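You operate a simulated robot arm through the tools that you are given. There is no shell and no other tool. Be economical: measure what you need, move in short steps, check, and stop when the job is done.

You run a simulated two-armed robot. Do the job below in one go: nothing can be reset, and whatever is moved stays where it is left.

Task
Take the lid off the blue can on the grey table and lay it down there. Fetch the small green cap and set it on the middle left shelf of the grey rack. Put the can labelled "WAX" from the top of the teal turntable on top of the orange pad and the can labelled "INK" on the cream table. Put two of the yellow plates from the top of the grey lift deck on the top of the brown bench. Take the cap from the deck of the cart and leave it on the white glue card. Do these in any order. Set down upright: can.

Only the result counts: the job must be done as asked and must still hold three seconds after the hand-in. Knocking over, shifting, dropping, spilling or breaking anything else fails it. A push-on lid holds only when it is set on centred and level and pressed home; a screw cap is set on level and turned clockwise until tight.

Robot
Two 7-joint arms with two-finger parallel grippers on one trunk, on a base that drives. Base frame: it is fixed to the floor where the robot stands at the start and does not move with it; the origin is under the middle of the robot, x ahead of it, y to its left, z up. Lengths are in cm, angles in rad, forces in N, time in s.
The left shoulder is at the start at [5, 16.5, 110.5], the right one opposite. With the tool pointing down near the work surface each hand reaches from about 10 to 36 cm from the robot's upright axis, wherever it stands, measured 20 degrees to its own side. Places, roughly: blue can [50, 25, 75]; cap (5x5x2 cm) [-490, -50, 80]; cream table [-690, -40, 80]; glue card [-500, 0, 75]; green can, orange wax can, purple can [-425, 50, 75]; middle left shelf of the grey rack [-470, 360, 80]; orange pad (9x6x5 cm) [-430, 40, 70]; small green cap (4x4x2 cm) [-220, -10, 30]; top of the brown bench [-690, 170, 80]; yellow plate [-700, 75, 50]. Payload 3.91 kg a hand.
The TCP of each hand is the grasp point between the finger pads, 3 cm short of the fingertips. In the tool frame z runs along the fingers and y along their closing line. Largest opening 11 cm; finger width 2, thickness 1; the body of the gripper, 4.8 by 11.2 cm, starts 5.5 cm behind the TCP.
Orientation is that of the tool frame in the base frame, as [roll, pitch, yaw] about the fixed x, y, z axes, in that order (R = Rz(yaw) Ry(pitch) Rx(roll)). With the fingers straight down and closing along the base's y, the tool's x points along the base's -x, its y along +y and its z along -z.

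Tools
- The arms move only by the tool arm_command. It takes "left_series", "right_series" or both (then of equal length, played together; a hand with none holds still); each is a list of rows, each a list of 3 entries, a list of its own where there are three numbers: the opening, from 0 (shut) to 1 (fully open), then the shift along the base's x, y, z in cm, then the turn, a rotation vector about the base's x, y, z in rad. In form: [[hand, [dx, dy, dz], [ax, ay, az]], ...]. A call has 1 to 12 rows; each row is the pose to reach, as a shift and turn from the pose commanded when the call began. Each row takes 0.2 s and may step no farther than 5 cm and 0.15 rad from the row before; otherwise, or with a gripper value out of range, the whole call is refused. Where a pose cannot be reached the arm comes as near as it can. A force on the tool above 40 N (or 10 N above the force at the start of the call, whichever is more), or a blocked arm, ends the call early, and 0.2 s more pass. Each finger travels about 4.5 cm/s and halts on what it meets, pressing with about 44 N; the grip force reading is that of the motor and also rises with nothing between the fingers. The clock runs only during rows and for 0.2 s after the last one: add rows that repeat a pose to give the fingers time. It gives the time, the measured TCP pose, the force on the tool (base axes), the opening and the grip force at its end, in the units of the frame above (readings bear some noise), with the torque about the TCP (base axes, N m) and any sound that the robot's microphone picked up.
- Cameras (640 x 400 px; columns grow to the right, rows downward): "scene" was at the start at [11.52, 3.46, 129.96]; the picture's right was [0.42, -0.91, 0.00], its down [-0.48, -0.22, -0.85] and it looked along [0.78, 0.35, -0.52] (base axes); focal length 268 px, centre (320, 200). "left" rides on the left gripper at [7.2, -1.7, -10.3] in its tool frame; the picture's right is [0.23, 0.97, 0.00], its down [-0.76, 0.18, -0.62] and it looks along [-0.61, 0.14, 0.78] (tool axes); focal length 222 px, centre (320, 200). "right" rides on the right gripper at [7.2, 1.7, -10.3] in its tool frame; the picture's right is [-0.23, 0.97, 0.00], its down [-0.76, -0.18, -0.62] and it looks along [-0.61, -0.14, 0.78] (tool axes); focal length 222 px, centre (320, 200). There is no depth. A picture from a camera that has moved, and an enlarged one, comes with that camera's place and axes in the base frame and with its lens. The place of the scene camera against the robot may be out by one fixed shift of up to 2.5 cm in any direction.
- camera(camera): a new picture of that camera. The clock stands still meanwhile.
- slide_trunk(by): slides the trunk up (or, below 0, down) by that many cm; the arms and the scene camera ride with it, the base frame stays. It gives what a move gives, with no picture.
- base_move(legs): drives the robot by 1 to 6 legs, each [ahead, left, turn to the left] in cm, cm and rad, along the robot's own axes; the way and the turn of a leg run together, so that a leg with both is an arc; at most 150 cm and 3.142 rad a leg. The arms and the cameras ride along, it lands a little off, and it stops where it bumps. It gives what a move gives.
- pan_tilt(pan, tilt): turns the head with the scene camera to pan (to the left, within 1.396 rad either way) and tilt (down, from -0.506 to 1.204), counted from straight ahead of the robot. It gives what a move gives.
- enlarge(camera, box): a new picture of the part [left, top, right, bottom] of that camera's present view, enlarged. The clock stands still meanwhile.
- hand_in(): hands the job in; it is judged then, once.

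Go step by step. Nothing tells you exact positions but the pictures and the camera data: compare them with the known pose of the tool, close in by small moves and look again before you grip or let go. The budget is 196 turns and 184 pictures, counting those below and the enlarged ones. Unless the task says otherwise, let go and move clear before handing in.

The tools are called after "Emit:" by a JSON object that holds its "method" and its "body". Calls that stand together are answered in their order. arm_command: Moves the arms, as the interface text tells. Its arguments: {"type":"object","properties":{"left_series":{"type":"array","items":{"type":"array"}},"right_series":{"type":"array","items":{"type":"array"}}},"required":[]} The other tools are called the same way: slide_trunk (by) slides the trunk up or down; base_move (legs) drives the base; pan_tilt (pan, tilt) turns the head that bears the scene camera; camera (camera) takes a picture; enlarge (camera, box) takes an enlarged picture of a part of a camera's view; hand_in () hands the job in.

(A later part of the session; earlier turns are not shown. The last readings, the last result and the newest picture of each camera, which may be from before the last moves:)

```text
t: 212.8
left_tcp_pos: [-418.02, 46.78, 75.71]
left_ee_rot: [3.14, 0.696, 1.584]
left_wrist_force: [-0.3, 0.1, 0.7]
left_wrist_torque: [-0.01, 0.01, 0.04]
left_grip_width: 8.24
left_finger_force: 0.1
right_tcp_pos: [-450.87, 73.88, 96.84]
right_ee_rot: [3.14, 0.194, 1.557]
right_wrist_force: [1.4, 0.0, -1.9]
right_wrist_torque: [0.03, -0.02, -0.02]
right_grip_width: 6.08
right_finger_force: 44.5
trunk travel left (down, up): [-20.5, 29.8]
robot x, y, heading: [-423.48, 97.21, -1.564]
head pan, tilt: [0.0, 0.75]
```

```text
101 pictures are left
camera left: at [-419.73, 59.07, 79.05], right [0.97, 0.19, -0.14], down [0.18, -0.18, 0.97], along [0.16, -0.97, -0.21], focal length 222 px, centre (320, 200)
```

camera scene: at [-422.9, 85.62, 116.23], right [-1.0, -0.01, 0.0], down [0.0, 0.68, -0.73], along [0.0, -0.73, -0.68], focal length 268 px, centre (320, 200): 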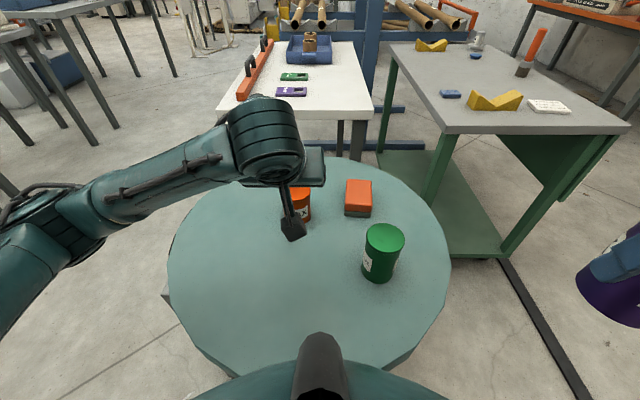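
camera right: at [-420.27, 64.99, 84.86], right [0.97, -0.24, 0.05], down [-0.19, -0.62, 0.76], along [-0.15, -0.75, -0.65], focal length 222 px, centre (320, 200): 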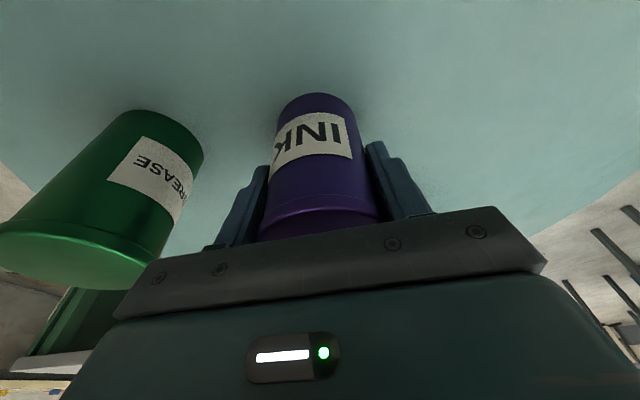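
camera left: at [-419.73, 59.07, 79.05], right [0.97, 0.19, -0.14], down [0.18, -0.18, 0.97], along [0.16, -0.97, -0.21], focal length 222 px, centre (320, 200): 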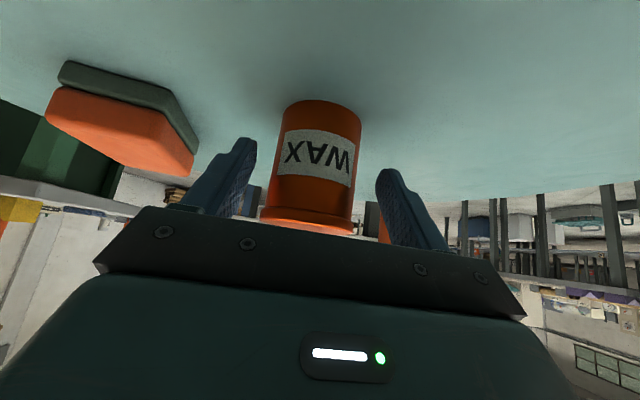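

The tips just reach the can's middle; I go 1.2 cm further and close.

Emit:
{"method": "arm_command", "body": {"left_series": [[0.75, [0, -0.6, 0], [0, 0, 0]], [0.75, [0, -1.2, 0], [0, 0, 0]], [0.6, [0, -1.2, 0], [0, 0, 0]], [0.45, [0, -1.2, 0], [0, 0, 0]], [0.3, [0, -1.2, 0], [0, 0, 0]], [0.3, [0, -1.2, 0], [0, 0, 0]], [0.3, [0, -1.2, 0], [0, 0, 0]]]}}

Emit:
{"method": "arm_command", "body": {"left_series": [[0.3, [0, 0, 1], [0, 0, 0]], [0.3, [0, 0, 3], [0, 0, 0]], [0.3, [0, 0, 6], [0, 0, 0]], [0.3, [0, 0, 9], [0, 0, 0]], [0.3, [0, 0, 12], [0, 0, 0]]]}}

Emit:
{"method": "camera", "body": {"camera": "scene"}}

Emit:
{"method": "camera", "body": {"camera": "left"}}

```text
t: 214.4
left_tcp_pos: [-417.95, 45.59, 75.68]
left_ee_rot: [3.139, 0.696, 1.585]
left_wrist_force: [-0.7, 0.6, -0.3]
left_wrist_torque: [-0.01, 0.1, -0.02]
left_grip_width: 6.06
left_finger_force: 44.2
right_tcp_pos: [-450.81, 73.78, 96.79]
right_ee_rot: [3.138, 0.195, 1.559]
right_wrist_force: [0.4, 0.6, -2.8]
right_wrist_torque: [-0.01, -0.04, 0.0]
right_grip_width: 6.09
right_finger_force: 43.6
trunk travel left (down, up): [-20.5, 29.8]
robot x, y, heading: [-423.61, 97.4, -1.564]
head pan, tilt: [0.0, 0.75]
```

```text
t: 215.6
left_tcp_pos: [-417.94, 45.61, 87.86]
left_ee_rot: [3.136, 0.697, 1.584]
left_wrist_force: [0.6, -0.7, -2.6]
left_wrist_torque: [0.03, -0.02, 0.01]
left_grip_width: 6.07
left_finger_force: 43.5
right_tcp_pos: [-450.94, 73.81, 96.78]
right_ee_rot: [3.139, 0.196, 1.559]
right_wrist_force: [-0.7, 0.7, -3.8]
right_wrist_torque: [0.01, -0.03, 0.0]
right_grip_width: 6.06
right_finger_force: 44.2
trunk travel left (down, up): [-20.5, 29.8]
robot x, y, heading: [-423.35, 97.72, -1.564]
head pan, tilt: [0.0, 0.75]
```

```text
100 pictures are left
camera scene: at [-422.9, 85.61, 116.22], right [-1.0, -0.01, 0.0], down [0.0, 0.68, -0.73], along [0.0, -0.73, -0.68], focal length 268 px, centre (320, 200)
```

scene: 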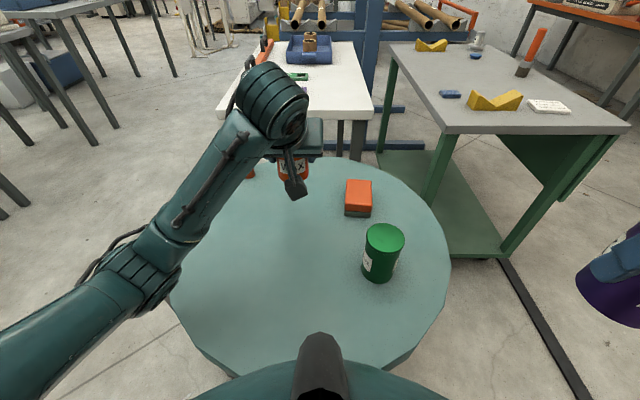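

```text
99 pictures are left
camera left: at [-419.75, 57.81, 91.17], right [0.97, 0.19, -0.14], down [0.18, -0.18, 0.97], along [0.16, -0.96, -0.21], focal length 222 px, centre (320, 200)
```

left: 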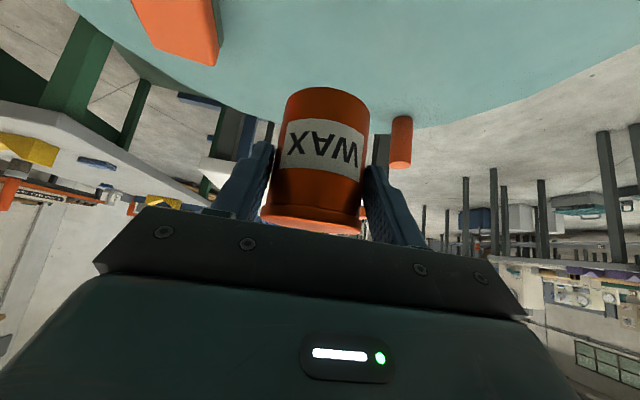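

WAX is held. Before carrying it over, I measure the orange pad with the right camera and an enlarged scene view.

Emit:
{"method": "camera", "body": {"camera": "right"}}

Emit:
{"method": "enlarge", "body": {"camera": "scene", "box": [270, 140, 430, 240]}}

```text
98 pictures are left
camera right: at [-449.11, 82.81, 105.54], right [0.97, -0.23, 0.05], down [-0.19, -0.62, 0.76], along [-0.15, -0.75, -0.65], focal length 222 px, centre (320, 200)
```

right: 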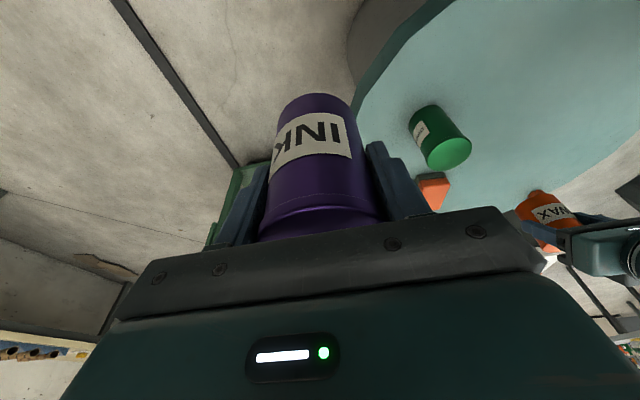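

```text
4.00 times, centred on (350, 190) of scene
camera zoom: at [-422.9, 85.61, 116.22], right [-1.0, -0.01, 0.0], down [0.0, 0.68, -0.73], along [0.0, -0.73, -0.68], focal length 1070 px, centre (200, 240)
```

zoom: 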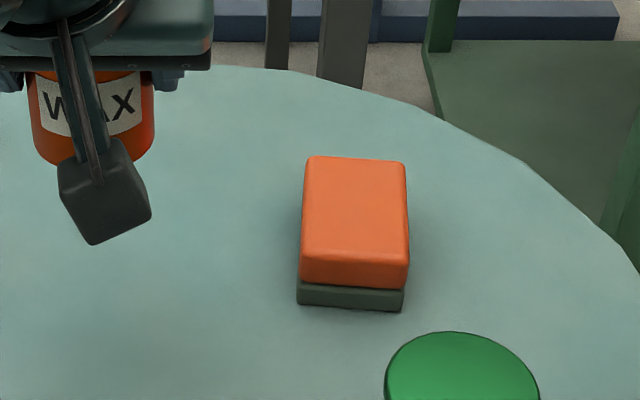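

Pad centre ≈ [-431.5, 42.3], top ≈ 74.5. I carry WAX over it at height and check the reach.

Emit:
{"method": "arm_command", "body": {"left_series": [[0.3, [-3.4, -0.8, 0], [0, 0, 0]], [0.3, [-6.8, -1.6, 0], [0, 0, 0]], [0.3, [-10.2, -2.4, 0], [0, 0, 0]], [0.3, [-13.5, -3.1, -1], [0, 0, 0]], [0.3, [-13.5, -3.1, -2], [0, 0, 0]]]}}

Emit:
{"method": "camera", "body": {"camera": "left"}}

Emit:
{"method": "camera", "body": {"camera": "scene"}}

```text
t: 216.8
left_tcp_pos: [-431.38, 42.52, 85.88]
left_ee_rot: [3.14, 0.696, 1.584]
left_wrist_force: [-0.7, -0.5, -2.2]
left_wrist_torque: [0.03, -0.01, -0.01]
left_grip_width: 6.06
left_finger_force: 44.2
right_tcp_pos: [-450.81, 73.75, 96.75]
right_ee_rot: [3.138, 0.195, 1.558]
right_wrist_force: [0.1, 0.4, -1.7]
right_wrist_torque: [-0.03, 0.01, -0.03]
right_grip_width: 6.04
right_finger_force: 44.7
trunk travel left (down, up): [-20.5, 29.8]
robot x, y, heading: [-423.39, 97.31, -1.566]
head pan, tilt: [0.0, 0.75]
```

```text
96 pictures are left
camera left: at [-433.32, 54.64, 89.06], right [0.97, 0.19, -0.14], down [0.18, -0.18, 0.97], along [0.16, -0.97, -0.21], focal length 222 px, centre (320, 200)
```

left: 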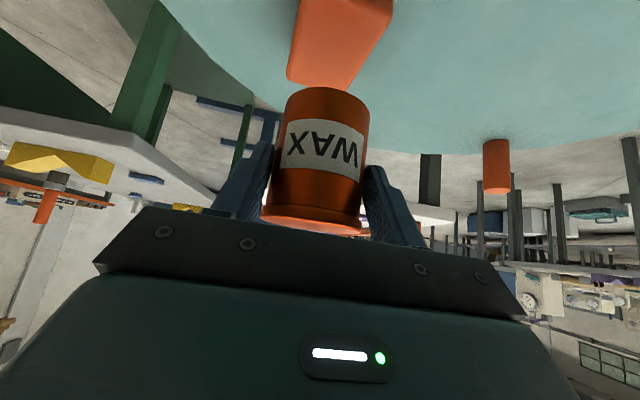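

```text
95 pictures are left
camera scene: at [-422.9, 85.61, 116.23], right [-1.0, -0.01, 0.0], down [0.0, 0.68, -0.73], along [0.0, -0.73, -0.68], focal length 268 px, centre (320, 200)
```

scene: 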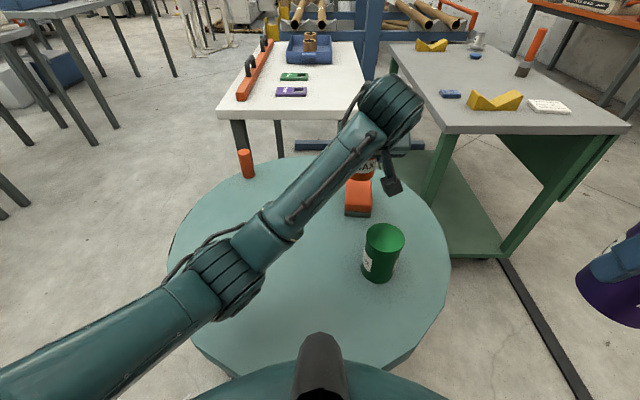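

Reach is fine. I correct slightly to the pad's centre [-431.8, 41.8] and lower WAX gently.

Emit:
{"method": "arm_command", "body": {"left_series": [[0.3, [-0.4, -0.7, -2], [0, 0, 0]], [0.3, [-0.4, -0.7, -3.5], [0, 0, 0]], [0.3, [-0.4, -0.7, -4.2], [0, 0, 0]], [0.3, [-0.4, -0.7, -4.7], [0, 0, 0]], [0.3, [-0.4, -0.7, -5.2], [0, 0, 0]], [0.3, [-0.4, -0.7, -5.5], [0, 0, 0]], [0.3, [-0.4, -0.7, -5.8], [0, 0, 0]], [0.3, [-0.4, -0.7, -6.1], [0, 0, 0]]]}}

Emit:
{"method": "camera", "body": {"camera": "left"}}

```text
t: 218.6
left_tcp_pos: [-431.84, 41.82, 80.04]
left_ee_rot: [3.142, 0.699, 1.586]
left_wrist_force: [0.0, 0.7, 5.2]
left_wrist_torque: [0.1, 0.08, -0.07]
left_grip_width: 6.07
left_finger_force: 44.5
right_tcp_pos: [-450.81, 73.87, 96.79]
right_ee_rot: [3.14, 0.195, 1.559]
right_wrist_force: [0.8, 0.0, -2.5]
right_wrist_torque: [0.01, -0.02, 0.0]
right_grip_width: 6.07
right_finger_force: 44.4
trunk travel left (down, up): [-20.5, 29.8]
robot x, y, heading: [-423.04, 96.92, -1.564]
head pan, tilt: [0.0, 0.75]
```

```text
94 pictures are left
camera left: at [-433.63, 54.04, 83.22], right [0.97, 0.19, -0.15], down [0.18, -0.18, 0.97], along [0.16, -0.97, -0.21], focal length 222 px, centre (320, 200)
```

left: 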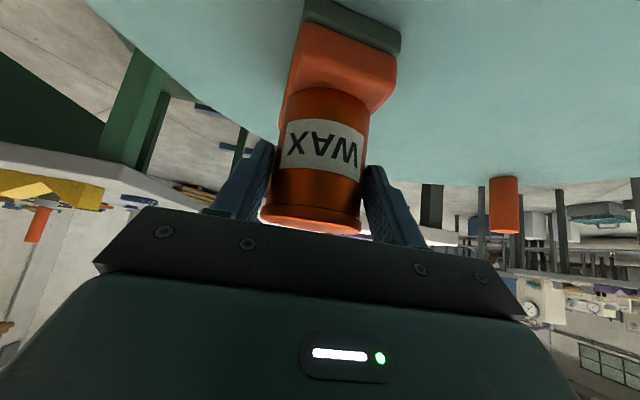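

WAX rests on the pad, well centred (contact ≈7 N). I open and retract along the tool axis.

Emit:
{"method": "arm_command", "body": {"left_series": [[0.5, [0, 0, 0], [0, 0, 0]], [0.62, [0, 0, 0], [0, 0, 0]], [0.75, [0, 0, 0], [0, 0, 0]], [0.75, [0, 0, 0], [0, 0, 0]], [0.75, [0, 2, 2.4], [0, 0, 0]], [0.75, [0, 4, 5], [0, 0, 0]], [0.75, [0, 6, 8], [0, 0, 0]], [0.75, [2, 8, 11], [0, 0, 0]], [0.75, [5, 9, 14], [0, 0, 0]], [0.75, [9, 9, 16], [0, 0, 0]], [0.75, [13, 9, 18], [0, 0, 0]], [0.75, [17, 9, 20], [0, 0, 0]]]}}

Emit:
{"method": "camera", "body": {"camera": "scene"}}

```text
t: 221.2
left_tcp_pos: [-414.28, 43.24, 93.0]
left_ee_rot: [3.123, 0.704, 1.582]
left_wrist_force: [0.1, -0.4, -0.1]
left_wrist_torque: [-0.02, 0.0, 0.0]
left_grip_width: 8.27
left_finger_force: 0.0
left hand out of reach, approached as far as the arm can: row 8, 9, 10, 11, 12
right_tcp_pos: [-450.85, 73.85, 96.81]
right_ee_rot: [3.141, 0.195, 1.558]
right_wrist_force: [0.0, -0.5, -2.8]
right_wrist_torque: [-0.01, -0.01, 0.04]
right_grip_width: 6.06
right_finger_force: 44.3
trunk travel left (down, up): [-20.5, 29.8]
robot x, y, heading: [-423.16, 97.18, -1.567]
head pan, tilt: [0.0, 0.75]
```

```text
93 pictures are left
camera scene: at [-422.89, 85.63, 116.23], right [-1.0, -0.01, 0.0], down [0.0, 0.68, -0.73], along [0.0, -0.73, -0.68], focal length 268 px, centre (320, 200)
```

scene: 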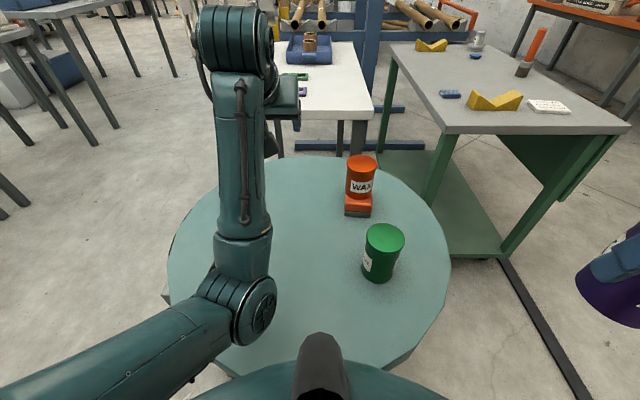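

WAX stands on the pad. I zoom in on the cart deck to identify the cap and the glue card.

Emit:
{"method": "enlarge", "body": {"camera": "scene", "box": [390, 20, 630, 170]}}

```text
2.67 times, centred on (510, 95) of scene
camera zoom: at [-422.89, 85.63, 116.23], right [-1.0, -0.01, 0.0], down [0.0, 0.68, -0.73], along [0.0, -0.73, -0.68], focal length 713 px, centre (-187, 480)
```

zoom: 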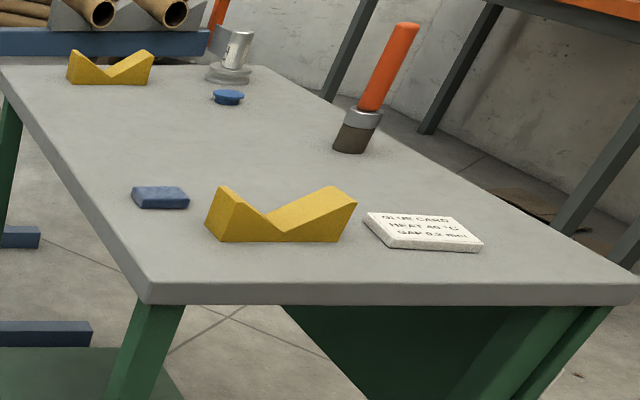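

The cap is the blue disc near [-490, -40, 81]; the glue card is near [-490, 11, 81]. I fold the left hand in and drive round to the cart's far (−x) side.

Emit:
{"method": "arm_command", "body": {"left_series": [[0.75, [2, 4, 0.5], [0.08, 0, 0]], [0.75, [4, 8, 1], [0.16, 0, 0]], [0.75, [6, 12, 2], [0.24, 0, 0]], [0.75, [8, 16, 3], [0.32, 0, 0]], [0.75, [10, 19, 4], [0.4, 0, 0]]]}}

Emit:
{"method": "base_move", "body": {"legs": [[-28, 0, 0], [0, -140, 0]]}}

Emit:
{"method": "camera", "body": {"camera": "scene"}}

```text
t: 222.5
left_tcp_pos: [-403.72, 51.1, 80.75]
left_ee_rot: [3.097, 0.522, 1.595]
left_wrist_force: [-0.1, -0.5, 1.3]
left_wrist_torque: [0.04, 0.01, -0.02]
left_grip_width: 8.25
left_finger_force: 0.1
left hand out of reach, approached as far as the arm can: row 1, 2, 3, 4, 5
right_tcp_pos: [-450.81, 74.61, 96.87]
right_ee_rot: [3.137, 0.202, 1.563]
right_wrist_force: [-0.5, 0.7, -2.8]
right_wrist_torque: [-0.01, -0.02, 0.01]
right_grip_width: 6.08
right_finger_force: 43.4
trunk travel left (down, up): [-20.5, 29.8]
robot x, y, heading: [-423.34, 97.18, -1.567]
head pan, tilt: [0.0, 0.75]
stopped in row 5 (left hand): the arm was blocked; the commanded pose is now the measured one
```

```text
t: 236.6
left_tcp_pos: [-544.5, 76.85, 80.26]
left_ee_rot: [3.096, 0.515, 1.605]
left_wrist_force: [-0.4, 0.4, 0.9]
left_wrist_torque: [-0.02, -0.02, 0.01]
left_grip_width: 8.25
left_finger_force: 0.0
right_tcp_pos: [-591.97, 99.74, 96.82]
right_ee_rot: [3.138, 0.196, 1.572]
right_wrist_force: [0.7, 0.4, -1.7]
right_wrist_torque: [-0.02, 0.01, -0.04]
right_grip_width: 6.03
right_finger_force: 43.5
trunk travel left (down, up): [-20.5, 29.8]
robot x, y, heading: [-564.7, 123.55, -1.551]
head pan, tilt: [0.0, 0.75]
```

```text
91 pictures are left
camera scene: at [-564.12, 111.92, 116.23], right [-1.0, -0.02, 0.0], down [-0.01, 0.68, -0.73], along [0.01, -0.73, -0.68], focal length 268 px, centre (320, 200)
```

scene: 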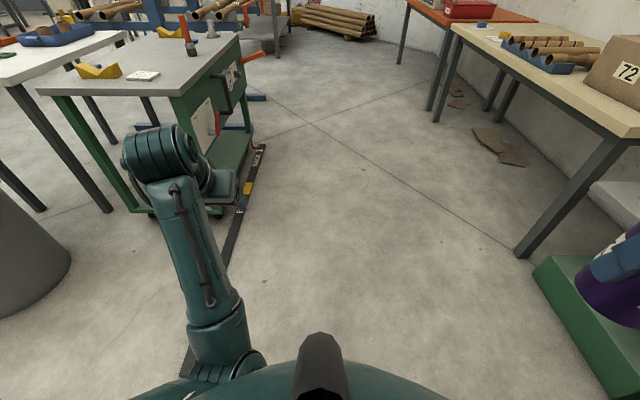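

The cart's -x edge (with panel and handles) is near x -516 and a rail lies on the floor. I drive down the open corridor at x≈-580 and look at the cart's far end.

Emit:
{"method": "base_move", "body": {"legs": [[0, -15, -0.02], [150, 0, 0], [60, 0, 0]]}}

Emit:
{"method": "pan_tilt", "body": {"pan": 1.3, "tilt": 0.45}}

Emit:
{"method": "camera", "body": {"camera": "scene"}}

```text
t: 248.7
left_tcp_pos: [-560.61, -134.78, 80.26]
left_ee_rot: [3.097, 0.514, 1.579]
left_wrist_force: [-0.1, 0.6, -0.6]
left_wrist_torque: [0.04, 0.0, 0.03]
left_grip_width: 8.26
left_finger_force: 0.0
right_tcp_pos: [-607.52, -110.72, 96.85]
right_ee_rot: [3.14, 0.195, 1.548]
right_wrist_force: [0.2, 0.0, -2.2]
right_wrist_torque: [0.02, -0.01, 0.0]
right_grip_width: 6.04
right_finger_force: 44.5
trunk travel left (down, up): [-20.5, 29.8]
robot x, y, heading: [-579.95, -87.99, -1.578]
head pan, tilt: [0.0, 0.75]
```

```text
t: 250.1
left_tcp_pos: [-560.6, -134.71, 80.37]
left_ee_rot: [3.098, 0.517, 1.579]
left_wrist_force: [-0.5, -0.9, 0.6]
left_wrist_torque: [0.04, 0.0, -0.01]
left_grip_width: 8.24
left_finger_force: 0.0
right_tcp_pos: [-607.46, -110.72, 96.84]
right_ee_rot: [3.141, 0.195, 1.548]
right_wrist_force: [0.5, 0.2, -2.9]
right_wrist_torque: [0.0, -0.01, 0.02]
right_grip_width: 6.06
right_finger_force: 44.3
trunk travel left (down, up): [-20.5, 29.8]
robot x, y, heading: [-579.42, -87.57, -1.574]
head pan, tilt: [1.3, 0.45]
```

```text
90 pictures are left
camera scene: at [-570.45, -93.45, 118.87], right [-0.27, -0.96, 0.0], down [-0.42, 0.12, -0.9], along [0.87, -0.25, -0.44], focal length 268 px, centre (320, 200)
```

scene: 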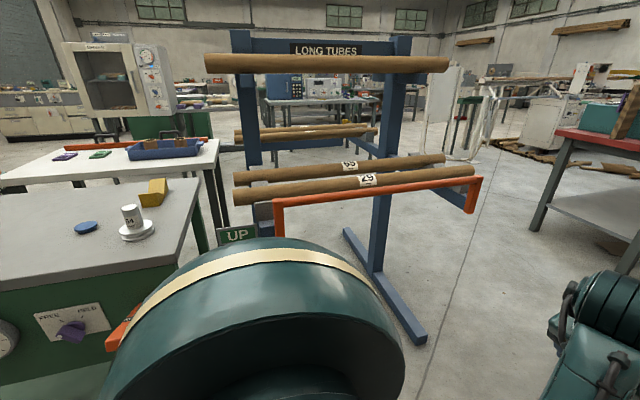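

The cap (blue disc) is near [-494.6, -48.5, 79]; the tube rack blocks the far end, so I take it from the -x side. I back to y≈-57, turn to face +x and raise the left hand.

Emit:
{"method": "arm_command", "body": {"left_series": [[0.6, [0, -1, 3], [0, 0, 0]], [0.6, [0, -2, 6], [0, 0, 0]], [0.6, [0, -3, 9], [0, 0, 0]]]}}

Emit:
{"method": "base_move", "body": {"legs": [[-31, -12, 0], [0, 0, 1.574], [20, 0, 0]]}}

Emit:
{"method": "pan_tilt", "body": {"pan": 0.1, "tilt": 0.7}}

Emit:
{"method": "camera", "body": {"camera": "scene"}}

Emit:
{"method": "camera", "body": {"camera": "left"}}

```text
t: 250.9
left_tcp_pos: [-559.64, -140.93, 85.91]
left_ee_rot: [3.078, 0.511, 1.581]
left_wrist_force: [-0.2, 0.4, 0.9]
left_wrist_torque: [0.0, 0.0, 0.0]
left_grip_width: 6.62
left_finger_force: 0.0
left hand out of reach, approached as far as the arm can: row 1, 2, 3
right_tcp_pos: [-607.44, -110.74, 96.84]
right_ee_rot: [3.14, 0.196, 1.546]
right_wrist_force: [-0.1, 0.3, -3.2]
right_wrist_torque: [0.0, 0.02, -0.02]
right_grip_width: 6.04
right_finger_force: 44.0
trunk travel left (down, up): [-20.5, 29.8]
robot x, y, heading: [-579.74, -87.86, -1.571]
head pan, tilt: [1.3, 0.45]
```

```text
t: 258.1
left_tcp_pos: [-518.48, -36.21, 86.2]
left_ee_rot: [3.08, 0.517, -3.12]
left_wrist_force: [0.9, 0.2, 0.3]
left_wrist_torque: [0.03, 0.0, -0.01]
left_grip_width: 6.59
left_finger_force: 0.1
right_tcp_pos: [-548.4, -84.29, 96.88]
right_ee_rot: [3.139, 0.196, 3.126]
right_wrist_force: [0.0, 0.4, -2.7]
right_wrist_torque: [0.01, 0.02, 0.03]
right_grip_width: 6.02
right_finger_force: 43.7
trunk travel left (down, up): [-20.5, 29.8]
robot x, y, heading: [-571.85, -56.44, -0.001]
head pan, tilt: [1.3, 0.45]
```

```text
t: 259.5
left_tcp_pos: [-518.59, -36.05, 86.13]
left_ee_rot: [3.08, 0.518, -3.118]
left_wrist_force: [0.0, -0.2, -0.1]
left_wrist_torque: [-0.04, 0.03, -0.04]
left_grip_width: 6.6
left_finger_force: 0.0
right_tcp_pos: [-548.4, -84.33, 96.76]
right_ee_rot: [3.139, 0.198, 3.129]
right_wrist_force: [0.2, -1.2, -3.3]
right_wrist_torque: [0.0, 0.03, -0.01]
right_grip_width: 6.03
right_finger_force: 44.0
trunk travel left (down, up): [-20.5, 29.8]
robot x, y, heading: [-571.88, -56.68, 0.005]
head pan, tilt: [0.099, 0.7]
```

```text
89 pictures are left
camera scene: at [-559.84, -56.17, 116.65], right [0.1, -0.99, 0.0], down [-0.64, -0.07, -0.77], along [0.76, 0.08, -0.64], focal length 268 px, centre (320, 200)
```

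scene: 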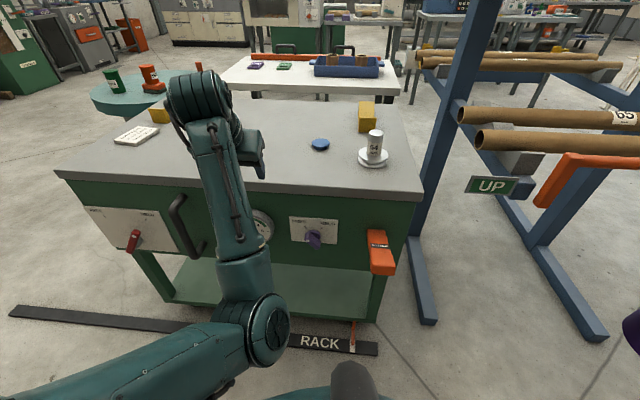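

```text
88 pictures are left
camera left: at [-529.77, -38.57, 91.48], right [-0.25, 0.97, -0.06], down [0.35, 0.15, 0.93], along [0.9, 0.21, -0.37], focal length 222 px, centre (320, 200)
```

left: 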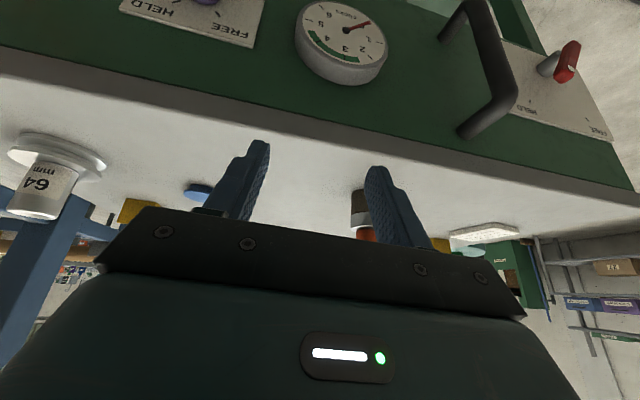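

The cap is at about [-495, -49, 79]; a standing tool is near y -29, so I first shift the hand to y≈-48.6, then drive in 24 cm.

Emit:
{"method": "arm_command", "body": {"left_series": [[0.65, [-1, -4, 1], [0, 0, 0]], [0.65, [-2, -8, 2], [0, 0, 0]], [0.65, [-2, -12.6, 2], [0, 0, 0]], [0.65, [-2, -12.6, 2], [0, 0, 0]]]}}

Emit:
{"method": "base_move", "body": {"legs": [[23, 0, 0]]}}

Emit:
{"method": "camera", "body": {"camera": "left"}}

Emit:
{"method": "camera", "body": {"camera": "scene"}}

```text
t: 260.5
left_tcp_pos: [-517.84, -47.79, 85.52]
left_ee_rot: [3.07, 0.518, -3.113]
left_wrist_force: [0.2, 0.2, -0.2]
left_wrist_torque: [0.04, -0.03, 0.01]
left_grip_width: 7.15
left_finger_force: 0.1
left hand out of reach, approached as far as the arm can: row 1, 2, 3, 4
right_tcp_pos: [-548.43, -84.5, 96.78]
right_ee_rot: [3.14, 0.197, 3.129]
right_wrist_force: [-0.4, 0.6, -2.0]
right_wrist_torque: [0.03, 0.03, -0.01]
right_grip_width: 6.03
right_finger_force: 44.0
trunk travel left (down, up): [-20.5, 29.8]
robot x, y, heading: [-571.29, -56.57, 0.002]
head pan, tilt: [0.099, 0.7]
```

```text
t: 262.2
left_tcp_pos: [-495.15, -47.73, 85.42]
left_ee_rot: [3.069, 0.519, -3.114]
left_wrist_force: [-0.1, 0.2, -0.1]
left_wrist_torque: [0.02, 0.01, -0.01]
left_grip_width: 7.17
left_finger_force: 0.0
right_tcp_pos: [-525.39, -84.1, 96.76]
right_ee_rot: [3.14, 0.196, 3.13]
right_wrist_force: [-0.9, -0.4, -2.3]
right_wrist_torque: [0.0, 0.03, -0.01]
right_grip_width: 6.03
right_finger_force: 43.9
trunk travel left (down, up): [-20.5, 29.8]
robot x, y, heading: [-549.03, -56.65, 0.007]
head pan, tilt: [0.099, 0.7]
```

```text
87 pictures are left
camera left: at [-506.28, -50.41, 90.71], right [-0.26, 0.96, -0.05], down [0.34, 0.14, 0.93], along [0.9, 0.22, -0.37], focal length 222 px, centre (320, 200)
```

left: 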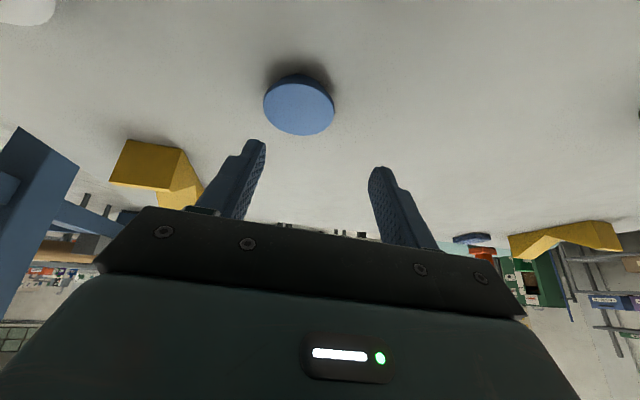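

```text
86 pictures are left
camera scene: at [-536.94, -56.07, 116.65], right [0.1, -0.99, 0.0], down [-0.64, -0.07, -0.76], along [0.76, 0.08, -0.64], focal length 268 px, centre (320, 200)
```

scene: 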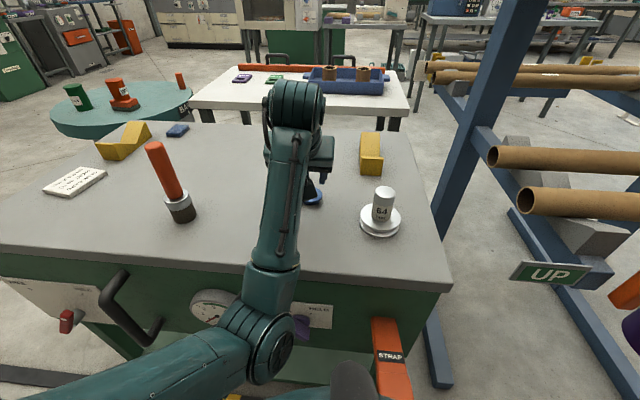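

Cap centre ≈ [-494.6, -49.3, 79.5]. I lower around it until the tips are just above the deck.

Emit:
{"method": "arm_command", "body": {"left_series": [[0.65, [-0.4, -1.5, -1.5], [0, 0, 0]], [0.65, [-0.4, -1.5, -3], [0, 0, 0]], [0.65, [-0.4, -1.5, -3.6], [0, 0, 0]], [0.65, [-0.4, -1.5, -4.1], [0, 0, 0]], [0.65, [-0.4, -1.5, -4.5], [0, 0, 0]]]}}

Emit:
{"method": "camera", "body": {"camera": "left"}}

```text
t: 263.4
left_tcp_pos: [-495.5, -49.39, 81.23]
left_ee_rot: [3.072, 0.526, -3.115]
left_wrist_force: [-3.9, -0.2, 17.7]
left_wrist_torque: [-0.68, 0.0, -0.18]
left_grip_width: 7.08
left_finger_force: 0.0
right_tcp_pos: [-525.74, -84.15, 96.92]
right_ee_rot: [3.14, 0.198, 3.131]
right_wrist_force: [0.1, 0.2, -2.2]
right_wrist_torque: [0.0, 0.01, 0.02]
right_grip_width: 6.03
right_finger_force: 43.8
trunk travel left (down, up): [-20.5, 29.8]
robot x, y, heading: [-548.84, -56.53, 0.01]
head pan, tilt: [0.099, 0.7]
```

```text
85 pictures are left
camera left: at [-506.81, -52.06, 86.52], right [-0.26, 0.97, -0.06], down [0.34, 0.14, 0.93], along [0.91, 0.22, -0.36], focal length 222 px, centre (320, 200)
```

left: 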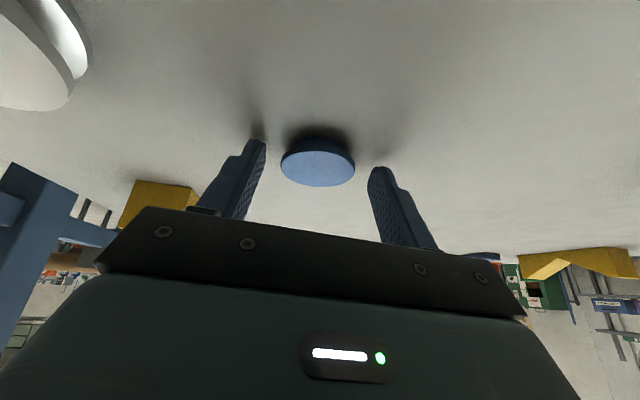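

Tips touch the deck and straddle the cap. I ease up 0.5 cm and close.

Emit:
{"method": "arm_command", "body": {"left_series": [[0.65, [0, 0, 0.5], [0, 0, 0]], [0.5, [0, 0, 0.5], [0, 0, 0]], [0.35, [0, 0, 0.5], [0, 0, 0]], [0.25, [0, 0, 0.5], [0, 0, 0]], [0.25, [0, 0, 0.5], [0, 0, 0]], [0.25, [0, 0, 0.5], [0, 0, 0]]]}}

Emit:
{"method": "arm_command", "body": {"left_series": [[0.25, [0, 0, 1], [0, 0, 0]], [0.25, [0, 0, 2.5], [0, 0, 0]], [0.25, [-0.5, 0, 4], [0, 0, 0]], [0.25, [-1, 0, 5.5], [0, 0, 0]]]}}

Emit:
{"method": "camera", "body": {"camera": "left"}}

```text
t: 264.9
left_tcp_pos: [-495.5, -49.21, 81.39]
left_ee_rot: [3.066, 0.514, -3.114]
left_wrist_force: [0.5, 0.7, 0.3]
left_wrist_torque: [-0.02, -0.04, 0.02]
left_grip_width: 4.53
left_finger_force: 43.2
right_tcp_pos: [-525.49, -84.2, 96.83]
right_ee_rot: [3.141, 0.196, 3.131]
right_wrist_force: [0.1, -0.5, -3.7]
right_wrist_torque: [0.0, 0.04, 0.0]
right_grip_width: 6.03
right_finger_force: 43.8
trunk travel left (down, up): [-20.5, 29.8]
robot x, y, heading: [-548.7, -56.48, 0.004]
head pan, tilt: [0.099, 0.7]
```

```text
t: 265.9
left_tcp_pos: [-495.16, -48.6, 85.26]
left_ee_rot: [3.053, 0.513, -3.113]
left_wrist_force: [-0.1, -0.6, 0.5]
left_wrist_torque: [0.0, 0.01, -0.01]
left_grip_width: 4.52
left_finger_force: 43.9
left hand out of reach, approached as far as the arm can: row 3, 4
right_tcp_pos: [-525.45, -84.13, 96.87]
right_ee_rot: [3.139, 0.197, 3.129]
right_wrist_force: [0.0, -0.2, -2.2]
right_wrist_torque: [0.0, 0.02, 0.01]
right_grip_width: 6.0
right_finger_force: 44.3
trunk travel left (down, up): [-20.5, 29.8]
robot x, y, heading: [-548.77, -56.84, 0.007]
head pan, tilt: [0.099, 0.7]
```

```text
84 pictures are left
camera left: at [-506.31, -51.43, 90.48], right [-0.27, 0.96, -0.04], down [0.35, 0.13, 0.93], along [0.9, 0.24, -0.37], focal length 222 px, centre (320, 200)
```

left: 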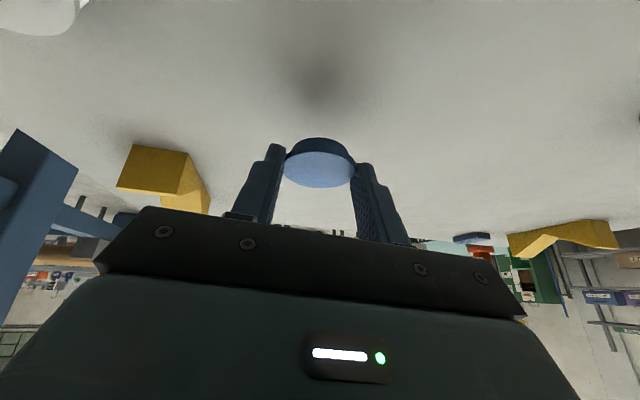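

The blue cap is held. I raise the trunk, back off, strafe to the glue card's position and come back in.

Emit:
{"method": "slide_trunk", "body": {"by": 10}}

Emit:
{"method": "base_move", "body": {"legs": [[-30, 0, 0], [0, 54, -0.006], [28, 0, 0]]}}

Emit:
{"method": "camera", "body": {"camera": "left"}}

Emit:
{"method": "camera", "body": {"camera": "scene"}}

```text
t: 267.2
left_tcp_pos: [-495.08, -48.52, 95.45]
left_ee_rot: [3.054, 0.519, -3.109]
left_wrist_force: [0.2, -0.3, -1.0]
left_wrist_torque: [0.02, -0.01, -0.02]
left_grip_width: 4.53
left_finger_force: 44.1
right_tcp_pos: [-525.37, -84.22, 106.84]
right_ee_rot: [3.139, 0.196, 3.13]
right_wrist_force: [-0.1, 0.4, -2.4]
right_wrist_torque: [0.02, 0.01, 0.03]
right_grip_width: 6.02
right_finger_force: 44.0
trunk travel left (down, up): [-30.5, 19.8]
robot x, y, heading: [-548.54, -56.5, 0.009]
head pan, tilt: [0.099, 0.7]
```

```text
t: 275.6
left_tcp_pos: [-496.82, 5.13, 95.36]
left_ee_rot: [3.055, 0.52, -3.118]
left_wrist_force: [-0.3, -0.6, -0.3]
left_wrist_torque: [0.01, -0.02, 0.0]
left_grip_width: 4.53
left_finger_force: 43.6
right_tcp_pos: [-527.38, -30.38, 106.85]
right_ee_rot: [3.14, 0.195, 3.125]
right_wrist_force: [0.6, 0.3, -2.3]
right_wrist_torque: [-0.01, 0.02, 0.03]
right_grip_width: 6.02
right_finger_force: 43.3
trunk travel left (down, up): [-30.5, 19.8]
robot x, y, heading: [-550.56, -2.83, 0.004]
head pan, tilt: [0.099, 0.7]
```

```text
83 pictures are left
camera left: at [-507.92, 2.34, 100.64], right [-0.26, 0.96, -0.04], down [0.34, 0.13, 0.93], along [0.9, 0.23, -0.36], focal length 222 px, centre (320, 200)
```

left: 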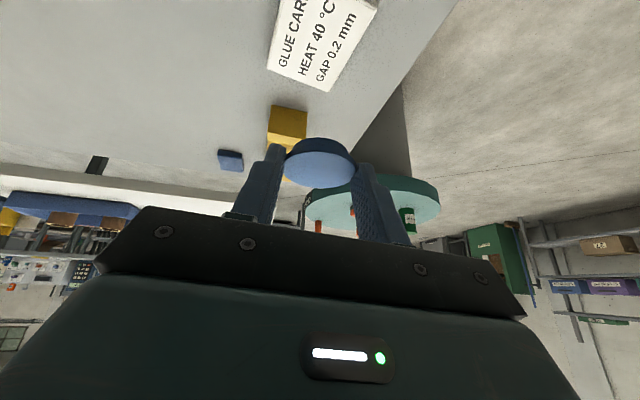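

```text
82 pictures are left
camera scene: at [-538.65, -2.19, 126.65], right [0.1, -1.0, 0.0], down [-0.64, -0.06, -0.76], along [0.76, 0.08, -0.64], focal length 268 px, centre (320, 200)
```

scene: 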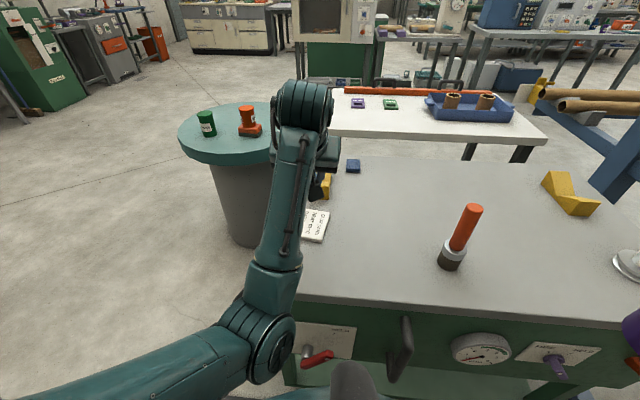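

The card's centre is near [-495, 5, 79], right under the cap. I lower it step by step to contact.

Emit:
{"method": "arm_command", "body": {"left_series": [[0.25, [0.8, -0.1, -4], [0, 0, 0]], [0.25, [0.8, -0.1, -8], [0, 0, 0]], [0.25, [0.8, -0.1, -11], [0, 0, 0]], [0.25, [0.8, -0.1, -12], [0, 0, 0]], [0.25, [0.8, -0.1, -12.4], [0, 0, 0]], [0.25, [0.8, -0.1, -12.8], [0, 0, 0]]]}}

Emit:
{"method": "camera", "body": {"camera": "left"}}

```text
t: 277.0
left_tcp_pos: [-495.97, 5.05, 82.59]
left_ee_rot: [3.054, 0.52, -3.118]
left_wrist_force: [0.2, -0.6, -0.6]
left_wrist_torque: [-0.01, -0.02, 0.01]
left_grip_width: 4.54
left_finger_force: 44.2
right_tcp_pos: [-527.4, -30.32, 106.73]
right_ee_rot: [3.14, 0.196, 3.127]
right_wrist_force: [0.0, 0.4, -4.0]
right_wrist_torque: [-0.02, 0.01, 0.0]
right_grip_width: 6.03
right_finger_force: 43.6
trunk travel left (down, up): [-30.5, 19.8]
robot x, y, heading: [-550.68, -2.89, -0.001]
head pan, tilt: [0.099, 0.7]
```

```text
81 pictures are left
camera left: at [-507.17, 2.28, 87.84], right [-0.26, 0.96, -0.04], down [0.34, 0.13, 0.93], along [0.9, 0.23, -0.36], focal length 222 px, centre (320, 200)
```

left: 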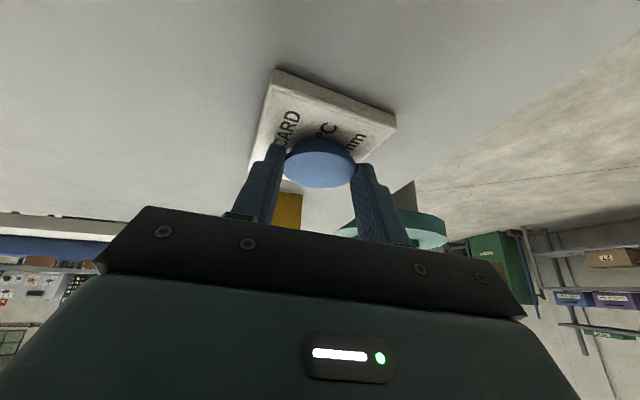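

Emit:
{"method": "arm_command", "body": {"left_series": [[0.25, [0.5, 0, -0.3], [0, 0, 0]], [0.25, [0.5, 0, -0.6], [0, 0, 0]], [0.25, [0.5, 0, -0.9], [0, 0, 0]], [0.25, [0.5, 0, -1.2], [0, 0, 0]], [0.25, [0.5, 0, -1.5], [0, 0, 0]]]}}

```text
t: 278.1
left_tcp_pos: [-495.04, 5.06, 82.39]
left_ee_rot: [3.057, 0.548, -3.113]
left_wrist_force: [-0.1, 1.1, 12.5]
left_wrist_torque: [-0.06, -0.05, 0.02]
left_grip_width: 4.54
left_finger_force: 44.5
right_tcp_pos: [-527.46, -30.4, 106.68]
right_ee_rot: [3.14, 0.195, 3.127]
right_wrist_force: [-1.1, 0.3, -2.2]
right_wrist_torque: [-0.01, -0.01, 0.01]
right_grip_width: 5.99
right_finger_force: 44.0
trunk travel left (down, up): [-30.5, 19.8]
robot x, y, heading: [-550.57, -2.6, 0.002]
head pan, tilt: [0.099, 0.7]
stopped in row 5 (left hand): the force on the tool passed its limit at 42 N (the readings are from after the stop); the commanded pose is now the measured one
```

Contact at z≈82.3. I ease off, open, lift and check.

Emit:
{"method": "arm_command", "body": {"left_series": [[0.25, [0, 0, 0.1], [0, 0, 0]], [0.4, [0, 0, 0.1], [0, 0, 0]], [0.6, [0, 0, 0.1], [0, 0, 0]], [0.6, [0, 0, 0.1], [0, 0, 0]], [0.6, [-0.3, 0, 1.5], [0, 0, 0]], [0.6, [-1, 0, 4], [0, 0, 0]], [0.6, [-2, 0, 7], [0, 0, 0]]]}}

Emit:
{"method": "camera", "body": {"camera": "left"}}

```text
t: 279.7
left_tcp_pos: [-497.34, 5.21, 89.0]
left_ee_rot: [3.052, 0.536, -3.115]
left_wrist_force: [0.1, -0.1, 0.6]
left_wrist_torque: [-0.01, -0.02, 0.01]
left_grip_width: 6.62
left_finger_force: 0.0
right_tcp_pos: [-527.36, -30.39, 106.89]
right_ee_rot: [3.14, 0.197, 3.124]
right_wrist_force: [0.3, -0.4, -2.2]
right_wrist_torque: [-0.04, -0.01, 0.0]
right_grip_width: 5.97
right_finger_force: 44.3
trunk travel left (down, up): [-30.5, 19.8]
robot x, y, heading: [-550.78, -2.74, 0.003]
head pan, tilt: [0.099, 0.7]
```

```text
80 pictures are left
camera left: at [-508.51, 2.36, 94.03], right [-0.26, 0.96, -0.04], down [0.33, 0.13, 0.94], along [0.91, 0.23, -0.35], focal length 222 px, centre (320, 200)
```

left: 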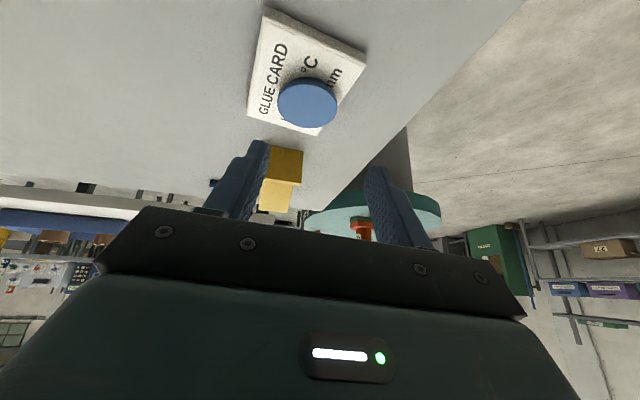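

The cap lies on the glue card. Next INK to the cream table: I back off, turn to face -x and look.

Emit:
{"method": "base_move", "body": {"legs": [[-40, 0, 0], [0, 0, 3.137]]}}

Emit:
{"method": "pan_tilt", "body": {"pan": -0.1, "tilt": 0.55}}

Emit:
{"method": "camera", "body": {"camera": "scene"}}

```text
t: 289.5
left_tcp_pos: [-643.7, -10.58, 89.1]
left_ee_rot: [3.056, 0.539, 0.027]
left_wrist_force: [0.0, -0.1, -0.3]
left_wrist_torque: [-0.02, -0.02, 0.03]
left_grip_width: 6.6
left_finger_force: 0.0
right_tcp_pos: [-613.5, 24.98, 106.82]
right_ee_rot: [3.14, 0.197, -0.019]
right_wrist_force: [-0.1, 0.7, -3.0]
right_wrist_torque: [0.01, -0.04, 0.0]
right_grip_width: 5.97
right_finger_force: 44.1
trunk travel left (down, up): [-30.5, 19.8]
robot x, y, heading: [-590.54, -2.66, 3.143]
head pan, tilt: [0.099, 0.7]
```

```text
t: 290.2
left_tcp_pos: [-643.7, -10.66, 89.11]
left_ee_rot: [3.054, 0.54, 0.026]
left_wrist_force: [0.2, 0.5, -0.7]
left_wrist_torque: [0.04, -0.04, -0.05]
left_grip_width: 6.62
left_finger_force: 0.1
right_tcp_pos: [-613.43, 25.07, 106.79]
right_ee_rot: [3.14, 0.196, -0.017]
right_wrist_force: [0.3, -1.2, -2.6]
right_wrist_torque: [0.0, -0.04, -0.01]
right_grip_width: 6.0
right_finger_force: 44.3
trunk travel left (down, up): [-30.5, 19.8]
robot x, y, heading: [-590.65, -2.53, 3.138]
head pan, tilt: [-0.099, 0.55]
```

```text
79 pictures are left
camera scene: at [-601.8, -2.04, 127.96], right [0.1, 0.99, 0.0], down [0.52, -0.05, -0.85], along [-0.85, 0.09, -0.52], focal length 268 px, centre (320, 200)
```

scene: 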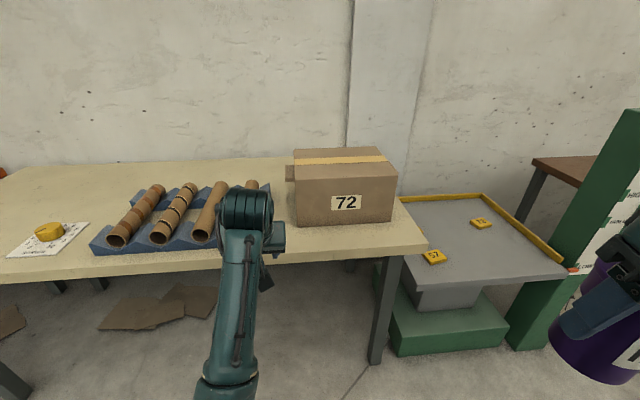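

There's a free strip in front of box 72 on the cream table (x -649…-661, y 5…30). I fold the left hand back first.

Emit:
{"method": "arm_command", "body": {"left_series": [[0.6, [3.1, -1.9, 1], [0, -0.06, 0]], [0.6, [6.2, -3.8, 2], [0, -0.12, 0]], [0.6, [9.3, -5.7, 4], [0, -0.18, 0]], [0.6, [12.4, -7.6, 6], [0, -0.24, 0]], [0.6, [15.5, -9.5, 8], [0, -0.3, 0]], [0.6, [18.6, -11.4, 10], [0, -0.36, 0]], [0.6, [21.7, -13.3, 12], [0, -0.42, 0]], [0.6, [24.8, -15.2, 14], [0, -0.48, 0]], [0.6, [28, -17, 16], [0, -0.54, 0]]]}}

Emit:
{"method": "base_move", "body": {"legs": [[0, -5, 0], [27, 0, 0]]}}

Emit:
{"method": "camera", "body": {"camera": "scene"}}

```text
t: 291.5
left_tcp_pos: [-637.42, -22.83, 88.77]
left_ee_rot: [3.008, 0.431, 0.008]
left_wrist_force: [-0.2, -0.3, -0.4]
left_wrist_torque: [0.03, 0.0, 0.0]
left_grip_width: 6.62
left_finger_force: 0.1
left hand out of reach, approached as far as the arm can: row 2, 3, 4, 5, 6
right_tcp_pos: [-613.42, 24.99, 106.63]
right_ee_rot: [3.139, 0.196, -0.019]
right_wrist_force: [0.2, 0.3, -3.8]
right_wrist_torque: [0.0, 0.01, -0.01]
right_grip_width: 6.0
right_finger_force: 44.3
trunk travel left (down, up): [-30.5, 19.8]
robot x, y, heading: [-590.36, -2.72, 3.141]
head pan, tilt: [-0.099, 0.55]
stopped in row 6 (left hand): the arm was blocked; the commanded pose is now the measured one
```

```text
t: 294.2
left_tcp_pos: [-664.36, -17.71, 88.67]
left_ee_rot: [3.006, 0.431, 0.009]
left_wrist_force: [-0.3, 0.2, -0.4]
left_wrist_torque: [0.02, 0.0, -0.02]
left_grip_width: 6.61
left_finger_force: 0.1
right_tcp_pos: [-640.36, 30.08, 106.68]
right_ee_rot: [3.138, 0.195, -0.019]
right_wrist_force: [0.4, 0.1, -2.6]
right_wrist_torque: [0.0, -0.02, -0.01]
right_grip_width: 5.98
right_finger_force: 44.2
trunk travel left (down, up): [-30.5, 19.8]
robot x, y, heading: [-617.3, 2.47, 3.14]
head pan, tilt: [-0.099, 0.55]
```

```text
78 pictures are left
camera scene: at [-628.86, 3.05, 127.96], right [0.1, 0.99, 0.0], down [0.52, -0.05, -0.85], along [-0.85, 0.09, -0.52], focal length 268 px, centre (320, 200)
```

scene: 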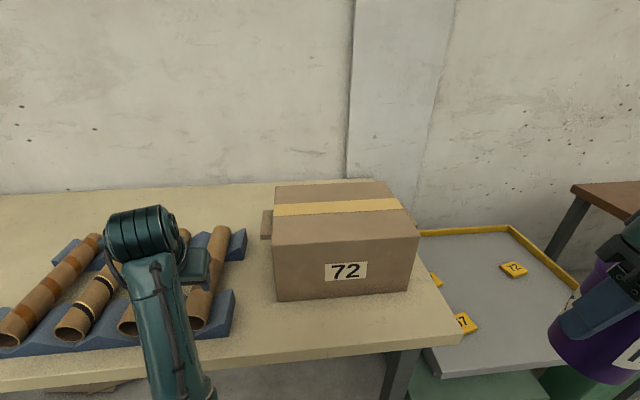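

The left fold was cut short and the hand now hovers over the tubes; forces are nil. I check with its camera before anything else.

Emit:
{"method": "camera", "body": {"camera": "left"}}

Emit:
{"method": "enlarge", "body": {"camera": "scene", "box": [0, 180, 480, 400]}}

```text
77 pictures are left
camera left: at [-653.58, -14.5, 94.84], right [0.27, -0.96, 0.02], down [-0.42, -0.1, 0.9], along [-0.87, -0.25, -0.43], focal length 222 px, centre (320, 200)
```

left: 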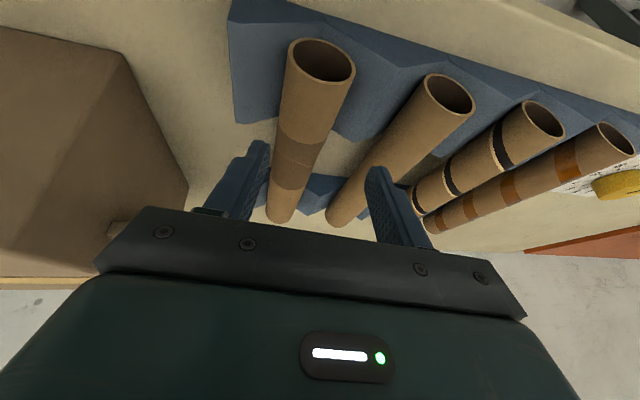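

```text
1.33 times, centred on (240, 290) of scene
camera zoom: at [-628.86, 3.05, 127.96], right [0.1, 0.99, 0.0], down [0.52, -0.05, -0.85], along [-0.85, 0.09, -0.52], focal length 357 px, centre (427, 80)
```

zoom: 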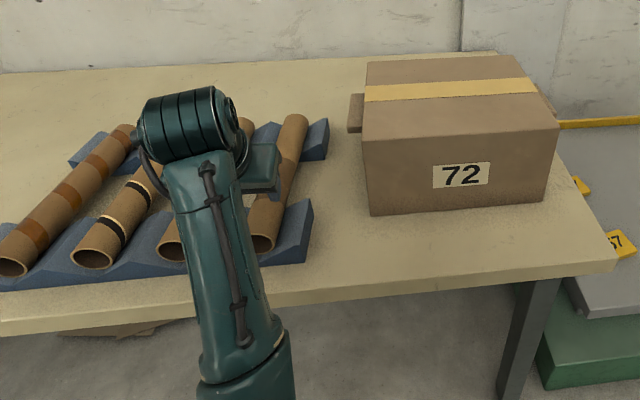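

Nothing was touched. I bring INK over the free strip in front of box 72 and look with the right camera.

Emit:
{"method": "arm_command", "body": {"right_series": [[0.3, [-3, -4, 0], [0, 0, 0]], [0.3, [-6, -8, 0], [0, 0, 0]], [0.3, [-9, -12, 0], [0, 0, 0]], [0.3, [-13, -14, -2], [0, 0, 0]], [0.3, [-15, -15, -5], [0, 0, 0]]]}}

Emit:
{"method": "camera", "body": {"camera": "right"}}

Emit:
{"method": "camera", "body": {"camera": "scene"}}

```text
t: 295.4
left_tcp_pos: [-664.42, -17.65, 88.79]
left_ee_rot: [3.007, 0.433, 0.01]
left_wrist_force: [0.3, -0.7, 0.2]
left_wrist_torque: [-0.02, 0.03, 0.03]
left_grip_width: 6.6
left_finger_force: 0.0
right_tcp_pos: [-655.53, 14.97, 101.85]
right_ee_rot: [3.139, 0.196, -0.021]
right_wrist_force: [-0.4, -0.2, -2.9]
right_wrist_torque: [0.0, 0.0, 0.03]
right_grip_width: 5.96
right_finger_force: 43.8
trunk travel left (down, up): [-30.5, 19.8]
robot x, y, heading: [-617.59, 2.54, 3.14]
head pan, tilt: [-0.099, 0.55]
```

```text
75 pictures are left
camera right: at [-646.51, 13.06, 110.55], right [-0.24, -0.97, 0.05], down [-0.62, 0.19, 0.76], along [-0.74, 0.16, -0.65], focal length 222 px, centre (320, 200)
```

right: 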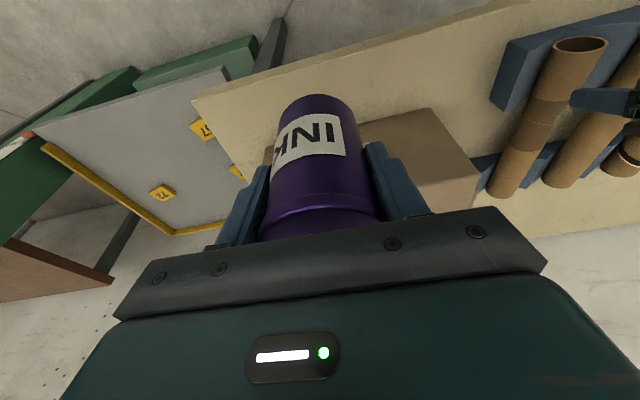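

```text
74 pictures are left
camera scene: at [-628.85, 3.04, 127.97], right [0.1, 0.99, 0.0], down [0.52, -0.05, -0.85], along [-0.85, 0.09, -0.52], focal length 268 px, centre (320, 200)
```

scene: 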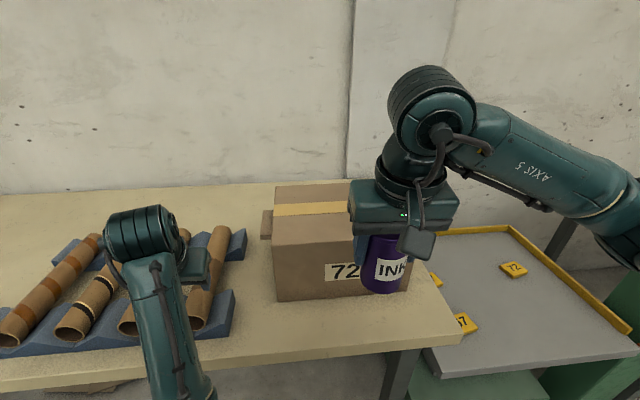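

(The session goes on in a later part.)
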